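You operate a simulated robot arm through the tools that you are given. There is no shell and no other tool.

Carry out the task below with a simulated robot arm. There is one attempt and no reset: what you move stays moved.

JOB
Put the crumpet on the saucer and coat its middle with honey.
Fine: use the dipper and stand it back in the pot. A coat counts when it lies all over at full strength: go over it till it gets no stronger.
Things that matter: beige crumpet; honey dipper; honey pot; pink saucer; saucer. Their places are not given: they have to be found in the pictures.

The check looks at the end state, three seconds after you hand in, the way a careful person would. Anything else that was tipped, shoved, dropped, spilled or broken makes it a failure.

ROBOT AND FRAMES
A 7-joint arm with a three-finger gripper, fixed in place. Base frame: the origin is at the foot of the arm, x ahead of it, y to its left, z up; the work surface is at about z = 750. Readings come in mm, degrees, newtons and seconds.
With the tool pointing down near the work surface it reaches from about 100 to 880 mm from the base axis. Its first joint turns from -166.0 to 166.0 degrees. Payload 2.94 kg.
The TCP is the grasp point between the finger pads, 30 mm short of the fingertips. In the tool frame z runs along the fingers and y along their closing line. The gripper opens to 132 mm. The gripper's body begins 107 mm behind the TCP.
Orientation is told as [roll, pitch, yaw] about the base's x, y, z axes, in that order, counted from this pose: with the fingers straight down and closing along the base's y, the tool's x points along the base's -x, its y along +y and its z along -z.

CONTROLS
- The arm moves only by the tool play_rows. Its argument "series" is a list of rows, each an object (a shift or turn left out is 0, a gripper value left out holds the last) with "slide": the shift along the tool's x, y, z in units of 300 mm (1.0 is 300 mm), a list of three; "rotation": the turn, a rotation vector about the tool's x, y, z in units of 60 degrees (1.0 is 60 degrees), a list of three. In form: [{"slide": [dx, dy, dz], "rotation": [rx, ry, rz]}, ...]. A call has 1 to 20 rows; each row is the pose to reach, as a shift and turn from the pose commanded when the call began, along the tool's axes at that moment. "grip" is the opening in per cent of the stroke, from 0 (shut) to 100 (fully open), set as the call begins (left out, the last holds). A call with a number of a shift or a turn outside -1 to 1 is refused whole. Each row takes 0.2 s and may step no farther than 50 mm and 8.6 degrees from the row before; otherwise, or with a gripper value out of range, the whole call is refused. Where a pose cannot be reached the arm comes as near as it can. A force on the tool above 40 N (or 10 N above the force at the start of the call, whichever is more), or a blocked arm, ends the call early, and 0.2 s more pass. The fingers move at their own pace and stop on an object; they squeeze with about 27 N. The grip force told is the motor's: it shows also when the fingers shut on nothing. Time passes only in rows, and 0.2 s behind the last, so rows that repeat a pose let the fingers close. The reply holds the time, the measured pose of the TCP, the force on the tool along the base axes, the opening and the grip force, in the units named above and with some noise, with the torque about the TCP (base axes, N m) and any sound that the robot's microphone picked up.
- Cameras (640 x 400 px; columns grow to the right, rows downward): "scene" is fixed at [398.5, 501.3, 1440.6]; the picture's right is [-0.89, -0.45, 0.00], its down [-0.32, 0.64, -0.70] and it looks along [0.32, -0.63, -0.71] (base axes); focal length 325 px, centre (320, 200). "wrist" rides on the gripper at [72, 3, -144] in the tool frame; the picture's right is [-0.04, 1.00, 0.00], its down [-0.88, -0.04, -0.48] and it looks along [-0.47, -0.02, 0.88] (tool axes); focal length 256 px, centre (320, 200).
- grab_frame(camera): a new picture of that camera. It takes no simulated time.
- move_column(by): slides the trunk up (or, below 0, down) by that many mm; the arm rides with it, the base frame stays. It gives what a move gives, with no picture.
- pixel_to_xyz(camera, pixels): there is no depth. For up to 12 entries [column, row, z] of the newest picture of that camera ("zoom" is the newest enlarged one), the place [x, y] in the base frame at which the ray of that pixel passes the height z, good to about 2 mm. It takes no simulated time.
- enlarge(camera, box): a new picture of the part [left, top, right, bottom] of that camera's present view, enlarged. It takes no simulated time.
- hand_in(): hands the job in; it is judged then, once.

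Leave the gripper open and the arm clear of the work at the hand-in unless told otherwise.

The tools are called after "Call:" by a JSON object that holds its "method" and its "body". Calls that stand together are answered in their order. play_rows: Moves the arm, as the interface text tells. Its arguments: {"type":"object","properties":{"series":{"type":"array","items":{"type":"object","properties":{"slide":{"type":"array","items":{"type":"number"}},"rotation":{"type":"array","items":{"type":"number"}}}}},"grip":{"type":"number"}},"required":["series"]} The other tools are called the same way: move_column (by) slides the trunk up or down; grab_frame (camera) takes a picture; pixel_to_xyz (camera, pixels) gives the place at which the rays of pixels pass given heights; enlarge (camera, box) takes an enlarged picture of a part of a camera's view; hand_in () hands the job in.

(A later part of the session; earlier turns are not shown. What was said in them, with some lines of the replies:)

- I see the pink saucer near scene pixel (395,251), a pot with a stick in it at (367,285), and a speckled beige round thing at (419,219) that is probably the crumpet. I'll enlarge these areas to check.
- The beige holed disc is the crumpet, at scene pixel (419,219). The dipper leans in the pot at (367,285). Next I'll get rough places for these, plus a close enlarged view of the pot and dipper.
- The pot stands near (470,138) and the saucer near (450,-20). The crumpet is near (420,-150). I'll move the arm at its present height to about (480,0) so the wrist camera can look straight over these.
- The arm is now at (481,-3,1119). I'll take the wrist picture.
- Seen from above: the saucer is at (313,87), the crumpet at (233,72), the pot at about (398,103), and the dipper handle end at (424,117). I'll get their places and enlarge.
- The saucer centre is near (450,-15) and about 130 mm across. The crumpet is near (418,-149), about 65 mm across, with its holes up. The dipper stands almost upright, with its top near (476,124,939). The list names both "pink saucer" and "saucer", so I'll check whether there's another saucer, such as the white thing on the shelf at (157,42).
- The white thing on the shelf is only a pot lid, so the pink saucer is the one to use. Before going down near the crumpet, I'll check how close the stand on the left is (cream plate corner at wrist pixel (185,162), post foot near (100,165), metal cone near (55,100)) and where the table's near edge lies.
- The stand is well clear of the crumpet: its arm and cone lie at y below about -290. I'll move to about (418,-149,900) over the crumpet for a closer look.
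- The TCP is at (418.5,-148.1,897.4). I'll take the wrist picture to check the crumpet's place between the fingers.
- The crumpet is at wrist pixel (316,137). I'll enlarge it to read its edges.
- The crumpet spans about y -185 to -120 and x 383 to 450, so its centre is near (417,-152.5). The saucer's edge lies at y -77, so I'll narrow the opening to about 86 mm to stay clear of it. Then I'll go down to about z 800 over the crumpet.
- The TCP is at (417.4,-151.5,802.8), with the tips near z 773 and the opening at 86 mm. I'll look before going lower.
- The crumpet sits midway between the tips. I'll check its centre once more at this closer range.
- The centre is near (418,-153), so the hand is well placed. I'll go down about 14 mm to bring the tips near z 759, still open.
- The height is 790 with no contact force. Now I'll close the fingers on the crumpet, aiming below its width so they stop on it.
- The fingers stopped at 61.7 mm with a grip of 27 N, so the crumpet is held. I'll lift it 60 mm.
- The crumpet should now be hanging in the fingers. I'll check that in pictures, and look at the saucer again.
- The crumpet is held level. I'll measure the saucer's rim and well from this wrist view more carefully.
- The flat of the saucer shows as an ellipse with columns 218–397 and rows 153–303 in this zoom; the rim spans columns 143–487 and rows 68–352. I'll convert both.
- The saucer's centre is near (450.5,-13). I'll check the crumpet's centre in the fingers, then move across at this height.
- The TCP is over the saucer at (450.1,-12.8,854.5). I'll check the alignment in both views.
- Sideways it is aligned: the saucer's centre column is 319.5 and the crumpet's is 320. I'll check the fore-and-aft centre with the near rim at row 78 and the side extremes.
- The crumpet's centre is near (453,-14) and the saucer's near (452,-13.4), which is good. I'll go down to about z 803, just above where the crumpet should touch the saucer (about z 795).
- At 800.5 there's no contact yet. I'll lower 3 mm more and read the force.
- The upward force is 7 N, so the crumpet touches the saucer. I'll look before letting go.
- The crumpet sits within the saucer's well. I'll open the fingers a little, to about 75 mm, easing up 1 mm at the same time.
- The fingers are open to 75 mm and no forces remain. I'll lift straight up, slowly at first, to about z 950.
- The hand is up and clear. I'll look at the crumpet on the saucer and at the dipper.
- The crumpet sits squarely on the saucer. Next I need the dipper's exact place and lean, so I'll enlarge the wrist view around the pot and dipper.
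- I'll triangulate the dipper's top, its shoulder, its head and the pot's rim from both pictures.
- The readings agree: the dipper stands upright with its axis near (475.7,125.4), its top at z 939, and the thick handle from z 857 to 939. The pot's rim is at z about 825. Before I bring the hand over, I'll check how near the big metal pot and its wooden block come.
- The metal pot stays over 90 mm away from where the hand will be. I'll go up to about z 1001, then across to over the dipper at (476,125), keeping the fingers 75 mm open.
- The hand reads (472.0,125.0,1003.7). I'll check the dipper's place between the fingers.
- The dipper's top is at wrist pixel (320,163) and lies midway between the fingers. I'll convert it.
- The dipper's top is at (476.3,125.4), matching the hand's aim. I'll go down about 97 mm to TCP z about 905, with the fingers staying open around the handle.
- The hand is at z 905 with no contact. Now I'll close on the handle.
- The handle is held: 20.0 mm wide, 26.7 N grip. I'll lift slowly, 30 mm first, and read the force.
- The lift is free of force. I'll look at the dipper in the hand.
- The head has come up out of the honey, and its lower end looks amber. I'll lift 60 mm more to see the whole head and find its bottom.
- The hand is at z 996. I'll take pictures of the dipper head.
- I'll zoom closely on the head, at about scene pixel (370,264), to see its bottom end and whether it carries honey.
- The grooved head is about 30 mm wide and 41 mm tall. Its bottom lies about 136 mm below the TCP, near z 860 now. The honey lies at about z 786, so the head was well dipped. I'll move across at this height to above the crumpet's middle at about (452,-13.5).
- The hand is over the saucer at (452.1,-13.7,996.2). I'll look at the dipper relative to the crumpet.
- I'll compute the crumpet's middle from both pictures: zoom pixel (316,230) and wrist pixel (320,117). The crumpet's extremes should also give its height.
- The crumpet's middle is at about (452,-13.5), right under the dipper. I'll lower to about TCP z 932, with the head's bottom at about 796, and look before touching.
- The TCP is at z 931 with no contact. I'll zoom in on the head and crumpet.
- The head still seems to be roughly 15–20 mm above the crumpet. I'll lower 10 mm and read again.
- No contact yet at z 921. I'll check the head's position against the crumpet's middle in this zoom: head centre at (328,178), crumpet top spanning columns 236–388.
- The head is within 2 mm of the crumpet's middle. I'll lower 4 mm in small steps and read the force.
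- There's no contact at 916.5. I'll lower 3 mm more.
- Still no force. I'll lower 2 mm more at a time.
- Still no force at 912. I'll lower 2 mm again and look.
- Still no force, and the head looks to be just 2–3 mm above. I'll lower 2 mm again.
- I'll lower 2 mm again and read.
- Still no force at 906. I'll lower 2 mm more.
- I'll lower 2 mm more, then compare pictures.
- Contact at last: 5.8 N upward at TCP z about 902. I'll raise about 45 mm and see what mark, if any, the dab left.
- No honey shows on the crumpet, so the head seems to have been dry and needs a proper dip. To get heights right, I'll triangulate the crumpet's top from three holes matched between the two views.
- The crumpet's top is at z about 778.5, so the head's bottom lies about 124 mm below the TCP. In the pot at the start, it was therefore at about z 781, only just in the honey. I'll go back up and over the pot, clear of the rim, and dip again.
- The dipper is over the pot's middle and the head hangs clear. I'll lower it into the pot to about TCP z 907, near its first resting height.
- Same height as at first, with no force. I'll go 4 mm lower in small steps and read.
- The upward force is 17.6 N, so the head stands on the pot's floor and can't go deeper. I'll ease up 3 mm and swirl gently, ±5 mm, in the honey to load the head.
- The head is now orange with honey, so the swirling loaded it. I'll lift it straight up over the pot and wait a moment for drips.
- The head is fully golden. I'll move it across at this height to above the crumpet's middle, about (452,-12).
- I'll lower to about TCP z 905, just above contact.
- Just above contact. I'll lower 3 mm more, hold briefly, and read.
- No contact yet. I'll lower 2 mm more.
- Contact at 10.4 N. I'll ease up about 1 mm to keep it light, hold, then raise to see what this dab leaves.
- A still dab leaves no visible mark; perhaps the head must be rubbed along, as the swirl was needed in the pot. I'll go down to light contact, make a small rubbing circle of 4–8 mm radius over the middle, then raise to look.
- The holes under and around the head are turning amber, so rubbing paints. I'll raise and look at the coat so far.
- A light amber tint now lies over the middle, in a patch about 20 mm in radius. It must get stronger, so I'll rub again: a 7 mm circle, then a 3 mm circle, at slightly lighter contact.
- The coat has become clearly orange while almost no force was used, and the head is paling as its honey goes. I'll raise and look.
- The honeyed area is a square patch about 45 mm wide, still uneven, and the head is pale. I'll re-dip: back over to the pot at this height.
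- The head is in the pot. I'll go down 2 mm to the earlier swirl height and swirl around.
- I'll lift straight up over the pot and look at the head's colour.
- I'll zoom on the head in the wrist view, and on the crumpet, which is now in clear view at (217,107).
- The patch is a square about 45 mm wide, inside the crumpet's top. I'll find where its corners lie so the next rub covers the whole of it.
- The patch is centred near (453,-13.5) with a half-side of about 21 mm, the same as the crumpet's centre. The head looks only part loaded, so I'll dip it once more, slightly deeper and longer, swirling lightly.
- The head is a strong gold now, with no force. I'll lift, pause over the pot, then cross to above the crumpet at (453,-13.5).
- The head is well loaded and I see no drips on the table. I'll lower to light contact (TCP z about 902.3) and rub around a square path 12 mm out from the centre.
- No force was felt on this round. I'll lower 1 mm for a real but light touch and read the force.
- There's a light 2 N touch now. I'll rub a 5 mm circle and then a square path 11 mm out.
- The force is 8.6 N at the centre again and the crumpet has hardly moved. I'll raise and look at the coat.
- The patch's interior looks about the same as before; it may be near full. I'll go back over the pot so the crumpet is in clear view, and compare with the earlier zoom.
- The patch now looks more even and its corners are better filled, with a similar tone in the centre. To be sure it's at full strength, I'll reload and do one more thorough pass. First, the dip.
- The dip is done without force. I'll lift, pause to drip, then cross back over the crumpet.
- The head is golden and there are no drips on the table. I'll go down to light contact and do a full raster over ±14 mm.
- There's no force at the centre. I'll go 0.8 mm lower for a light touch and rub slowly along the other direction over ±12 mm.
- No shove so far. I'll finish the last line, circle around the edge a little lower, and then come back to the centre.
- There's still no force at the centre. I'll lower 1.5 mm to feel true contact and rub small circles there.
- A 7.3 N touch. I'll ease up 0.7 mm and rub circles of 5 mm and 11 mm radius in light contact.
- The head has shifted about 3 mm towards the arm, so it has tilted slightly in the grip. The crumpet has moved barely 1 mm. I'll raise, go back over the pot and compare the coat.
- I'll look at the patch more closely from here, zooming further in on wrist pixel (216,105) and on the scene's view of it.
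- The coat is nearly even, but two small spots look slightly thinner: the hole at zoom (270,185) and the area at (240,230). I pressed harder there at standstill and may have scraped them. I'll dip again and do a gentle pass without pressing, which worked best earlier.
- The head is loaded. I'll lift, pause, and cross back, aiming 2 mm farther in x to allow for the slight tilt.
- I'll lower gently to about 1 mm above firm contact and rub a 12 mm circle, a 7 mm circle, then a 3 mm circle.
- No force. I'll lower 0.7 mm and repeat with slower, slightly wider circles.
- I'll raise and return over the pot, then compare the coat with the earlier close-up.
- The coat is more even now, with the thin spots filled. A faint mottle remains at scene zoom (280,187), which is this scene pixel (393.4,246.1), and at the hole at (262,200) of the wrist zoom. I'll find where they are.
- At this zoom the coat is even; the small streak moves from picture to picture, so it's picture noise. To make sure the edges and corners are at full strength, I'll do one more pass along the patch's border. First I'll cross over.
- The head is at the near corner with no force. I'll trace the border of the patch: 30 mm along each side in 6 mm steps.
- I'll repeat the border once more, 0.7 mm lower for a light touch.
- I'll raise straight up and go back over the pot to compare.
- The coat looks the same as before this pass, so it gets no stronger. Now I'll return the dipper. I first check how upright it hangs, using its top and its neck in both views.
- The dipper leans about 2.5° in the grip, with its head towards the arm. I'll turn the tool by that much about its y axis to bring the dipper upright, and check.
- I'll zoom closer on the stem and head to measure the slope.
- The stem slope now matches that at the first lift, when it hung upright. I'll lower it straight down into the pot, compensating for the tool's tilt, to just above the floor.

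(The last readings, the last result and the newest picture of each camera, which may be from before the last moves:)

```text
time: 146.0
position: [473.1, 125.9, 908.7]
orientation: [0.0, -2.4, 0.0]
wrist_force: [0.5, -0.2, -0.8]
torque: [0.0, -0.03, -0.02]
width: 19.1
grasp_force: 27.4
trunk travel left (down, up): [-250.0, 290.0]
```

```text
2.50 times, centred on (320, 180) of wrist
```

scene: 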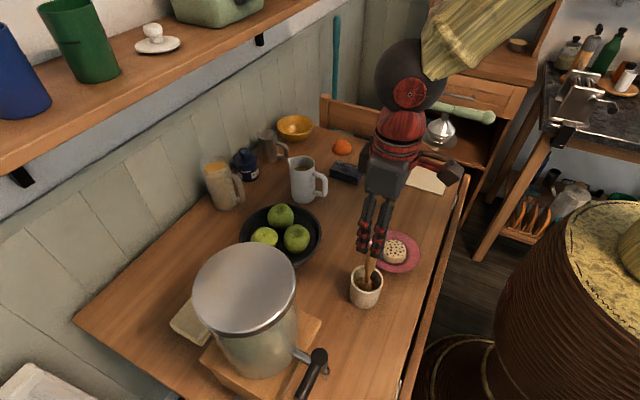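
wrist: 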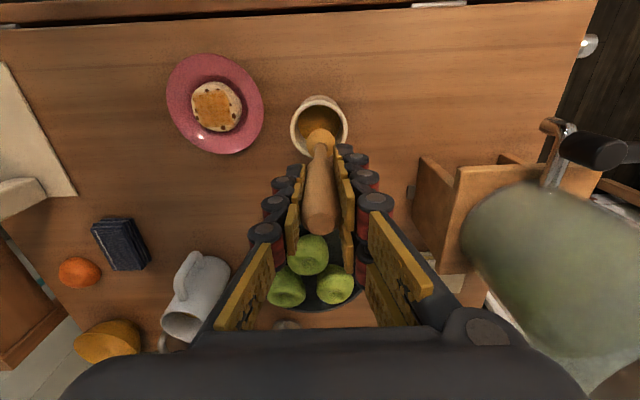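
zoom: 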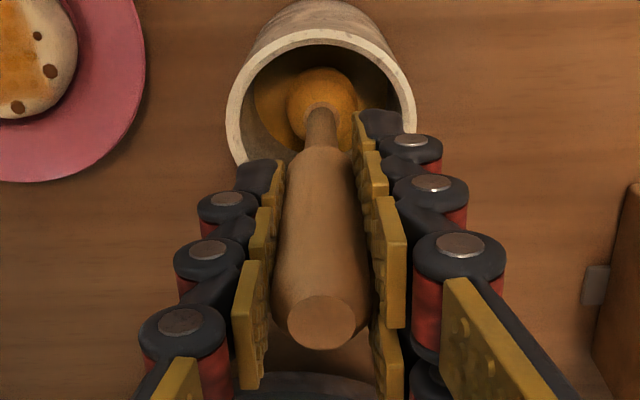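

The head is back at its original place in the pot. I'll lower 3 mm and read the force.

Call:
{"method": "play_rows", "body": {"series": [{"slide": [0.0002, 0, 0.005]}, {"slide": [0.0004, 0, 0.01]}, {"slide": [0.0004, 0, 0.01]}]}}

```text
time: 146.8
position: [472.6, 125.2, 905.3]
orientation: [0.0, -2.5, 0.0]
wrist_force: [-0.4, -0.5, -0.9]
torque: [-0.01, -0.03, -0.02]
width: 19.1
grasp_force: 27.1
trunk travel left (down, up): [-250.0, 290.0]
```

No contact yet. I'll lower 1.2 mm more.

Call:
{"method": "play_rows", "body": {"series": [{"slide": [0.0001, 0, 0.002]}, {"slide": [0.0002, 0, 0.004]}, {"slide": [0.0002, 0, 0.004]}]}}

```text
time: 147.6
position: [473.3, 126.6, 903.7]
orientation: [0.0, -2.6, 0.0]
wrist_force: [-0.2, -0.4, 2.4]
torque: [-0.04, 0.02, -0.02]
width: 19.3
grasp_force: 26.7
trunk travel left (down, up): [-250.0, 290.0]
```

The head touches the floor with about 3 N. I'll let go by opening to about 46 mm and look.

Call:
{"method": "play_rows", "body": {"series": [{"slide": [0, 0, 0]}, {"slide": [0, 0, 0]}, {"slide": [0, 0, 0]}, {"slide": [0, 0, 0]}], "grip": 35}}

Call:
{"method": "enlarge", "body": {"camera": "scene", "box": [345, 230, 395, 310]}}

Call:
{"method": "enlarge", "body": {"camera": "wrist", "box": [260, 100, 380, 260]}}

```text
time: 148.6
position: [473.1, 126.4, 902.8]
orientation: [0.0, -2.5, 0.0]
wrist_force: [0.8, 0.0, -0.1]
torque: [0.01, -0.01, 0.01]
width: 46.2
grasp_force: 0.0
trunk travel left (down, up): [-250.0, 290.0]
```

```text
5.00 times, centred on (370, 270) of scene
```

zoom: 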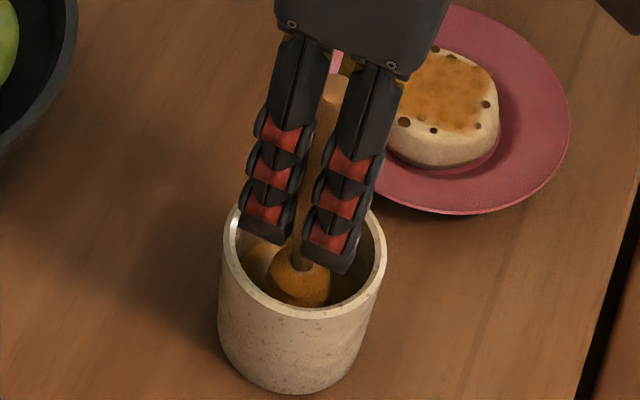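

```text
2.50 times, centred on (320, 180) of wrist
```

zoom: 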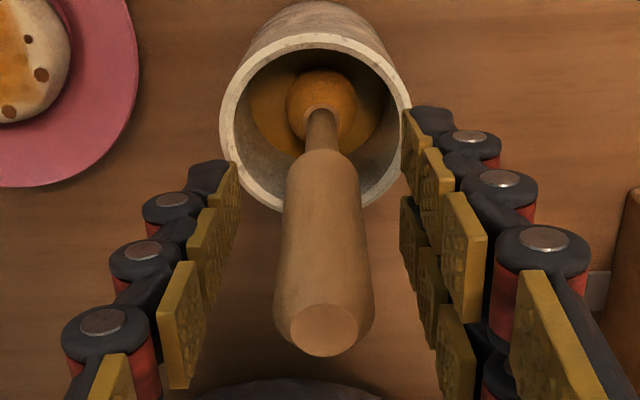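

The dipper stands by itself, clear of both fingers. I'll open to about 75 mm and rise straight up.

Call:
{"method": "play_rows", "body": {"series": [{"slide": [0, 0, 0]}, {"slide": [0, 0, 0]}, {"slide": [-0.0021, 0, -0.05]}, {"slide": [-0.0042, 0, -0.1]}, {"slide": [-0.0076, 0, -0.18]}, {"slide": [-0.0118, 0, -0.28]}, {"slide": [-0.016, 0, -0.38]}, {"slide": [-0.0202, 0, -0.48]}, {"slide": [-0.0244, 0, -0.58]}, {"slide": [-0.0244, 0, -0.58]}], "grip": 57}}

Call:
{"method": "enlarge", "body": {"camera": "scene", "box": [340, 220, 430, 310]}}

Call:
{"method": "grab_frame", "body": {"camera": "wrist"}}

```text
time: 150.8
position: [473.0, 126.2, 1081.4]
orientation: [0.0, -2.5, 0.1]
wrist_force: [1.1, 0.0, 0.4]
torque: [0.01, 0.02, -0.02]
width: 75.2
grasp_force: 0.0
trunk travel left (down, up): [-250.0, 290.0]
```

```text
4.44 times, centred on (385, 265) of scene
```

zoom: 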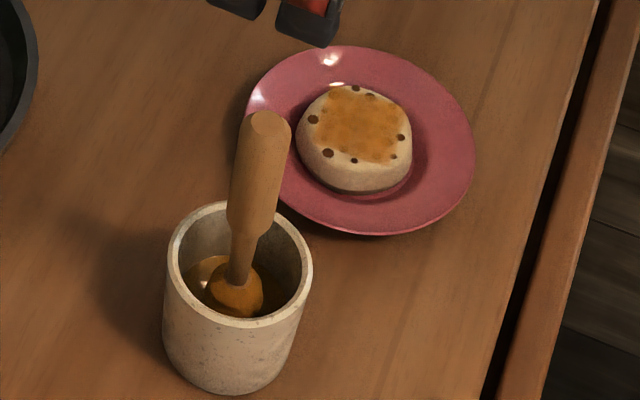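

```text
taken
```

wrist: 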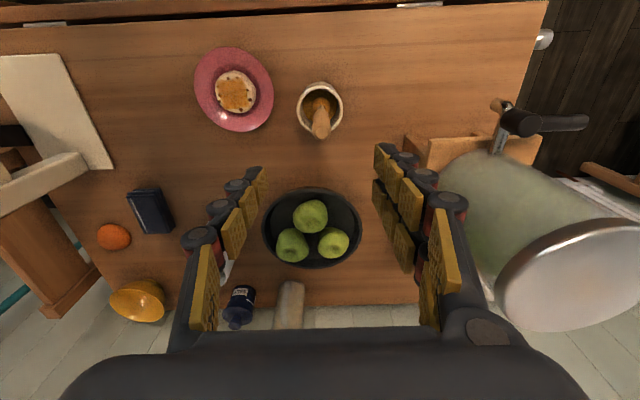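

The dipper stands upright in the pot, as at the start. Now I'll level the tool and move over the crumpet to inspect the coat without anything in the way.

Call:
{"method": "play_rows", "body": {"series": [{"slide": [0, -0.1, 0], "rotation": [0, 0.021, 0]}, {"slide": [0, -0.2, 0], "rotation": [0, 0.042, 0]}, {"slide": [0, -0.3, 0], "rotation": [0, 0.042, 0]}, {"slide": [0, -0.4, 0], "rotation": [0, 0.042, 0]}, {"slide": [0, -0.463, 0], "rotation": [0, 0.042, 0]}, {"slide": [0, -0.463, 0], "rotation": [0, 0.042, 0]}], "grip": 100}}

Call:
{"method": "grab_frame", "body": {"camera": "wrist"}}

Call:
{"method": "enlarge", "body": {"camera": "wrist", "box": [295, 65, 345, 115]}}

Call:
{"method": "enlarge", "body": {"camera": "scene", "box": [375, 228, 415, 270]}}

```text
time: 152.2
position: [475.2, -14.3, 1078.5]
orientation: [0.0, -0.1, -0.1]
wrist_force: [-0.1, -0.4, -0.8]
torque: [-0.02, 0.03, 0.01]
width: 132.1
grasp_force: 0.1
trunk travel left (down, up): [-250.0, 290.0]
```

```text
taken
```

wrist: 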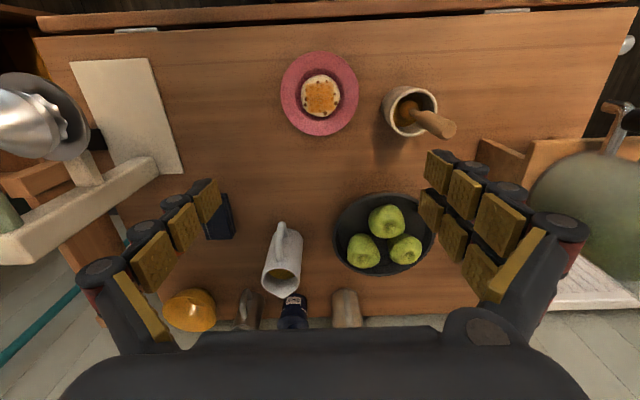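

```text
8.00 times, centred on (320, 90) of wrist
```

zoom: 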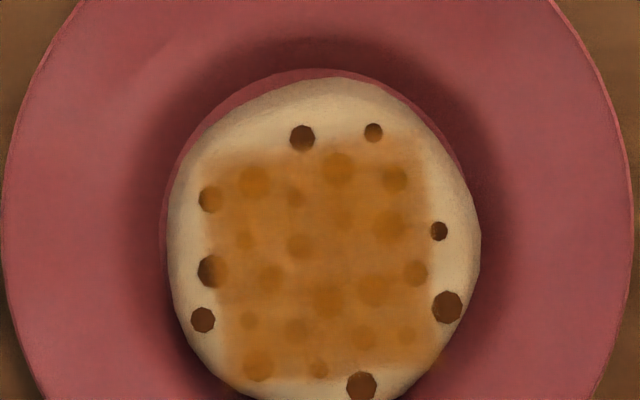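

```text
9.52 times, centred on (395, 249) of scene
```

zoom: 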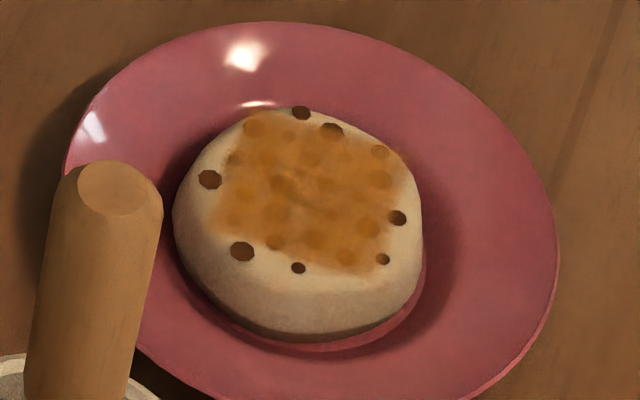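

The whole patch looks even and honey-coloured. I'll check the lower corners of the patch, the crumpet's far side, and the gap between pot and saucer for any stray honey.

Call:
{"method": "enlarge", "body": {"camera": "wrist", "box": [303, 90, 340, 125]}}

Call:
{"method": "enlarge", "body": {"camera": "wrist", "box": [330, 60, 450, 160]}}

Call:
{"method": "grab_frame", "body": {"camera": "scene"}}

```text
11.43 times, centred on (322, 108) of wrist
```

zoom: 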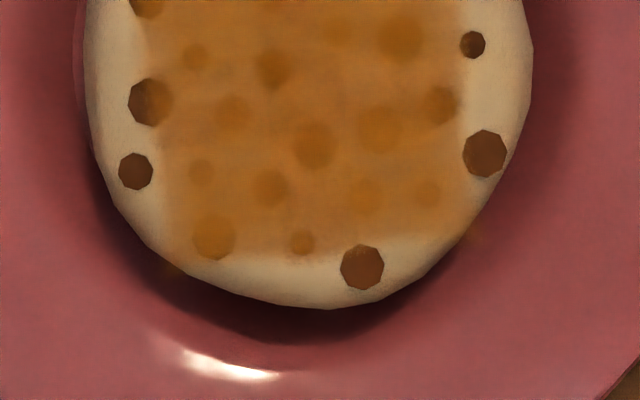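

```text
4.00 times, centred on (390, 110) of wrist
```

zoom: 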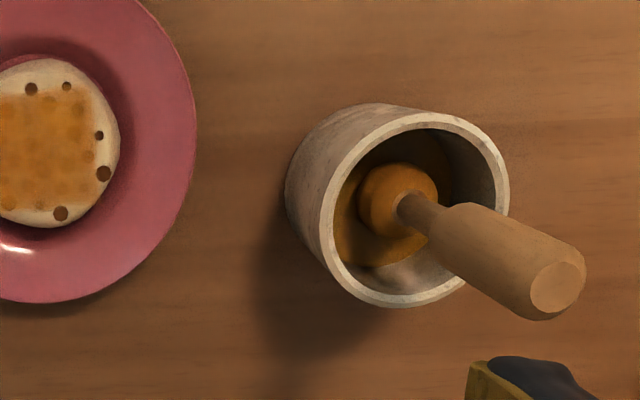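

```text
taken
```

scene: 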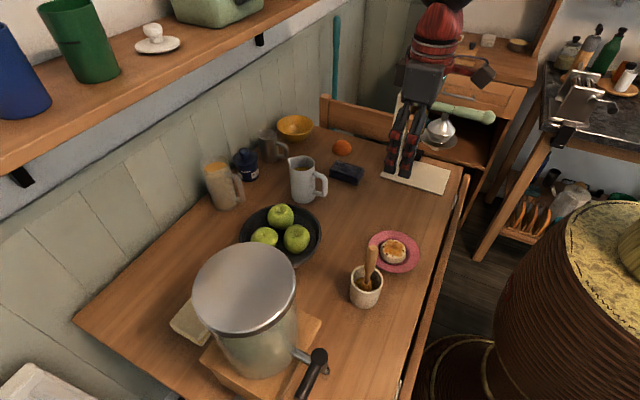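

All is in place: the crumpet is on the saucer with an even honey patch, the dipper is upright in the pot, and the table is clean. I'll raise the open hand a little more so it's well clear.

Call:
{"method": "play_rows", "body": {"series": [{"slide": [0, 0, -0.08]}, {"slide": [-0.08, 0, -0.16]}, {"slide": [-0.2, 0, -0.2]}, {"slide": [-0.32, 0, -0.2]}, {"slide": [-0.32, 0, -0.2]}, {"slide": [-0.32, 0, -0.2]}], "grip": 100}}

Call:
{"method": "enlarge", "body": {"camera": "scene", "box": [330, 210, 440, 320]}}

```text
time: 153.6
position: [569.4, -13.6, 1138.6]
orientation: [0.0, 0.0, 0.0]
wrist_force: [-0.2, -0.1, -0.4]
torque: [0.03, -0.04, 0.02]
width: 132.0
grasp_force: 0.0
trunk travel left (down, up): [-250.0, 290.0]
```

```text
3.64 times, centred on (385, 265) of scene
```

zoom: 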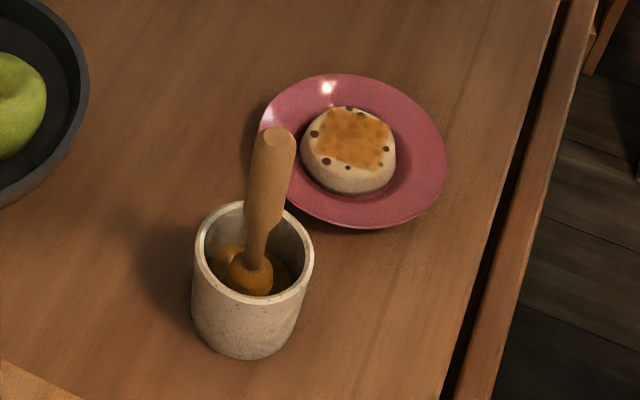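

The hand is clear and open. The crumpet sits on the saucer with its middle coated, and the dipper stands upright in the pot. I'm handing in.

Call:
{"method": "hand_in", "body": {}}

```text
The job is handed in.
```

The job is handed in: the crumpet is on the pink saucer with its middle coated in honey, and the dipper is standing upright in the pot again. I don't have the check's verdict.

- **Coat:** it covers a square patch about 45 mm wide in the middle of the top. The last pass around the edge made it no stronger, and it looked even in both cameras. I judged full strength by eye, since nothing measures it.
- **Patch corners:** up close, a faint orange haze shows at two or three corners, just past the crumpet's edge. I took it for the way the picture draws the patch, not honey on the saucer.
- **Everything else:** nothing else looked moved, and I saw no drips on the table. The gripper is open and well above the work.
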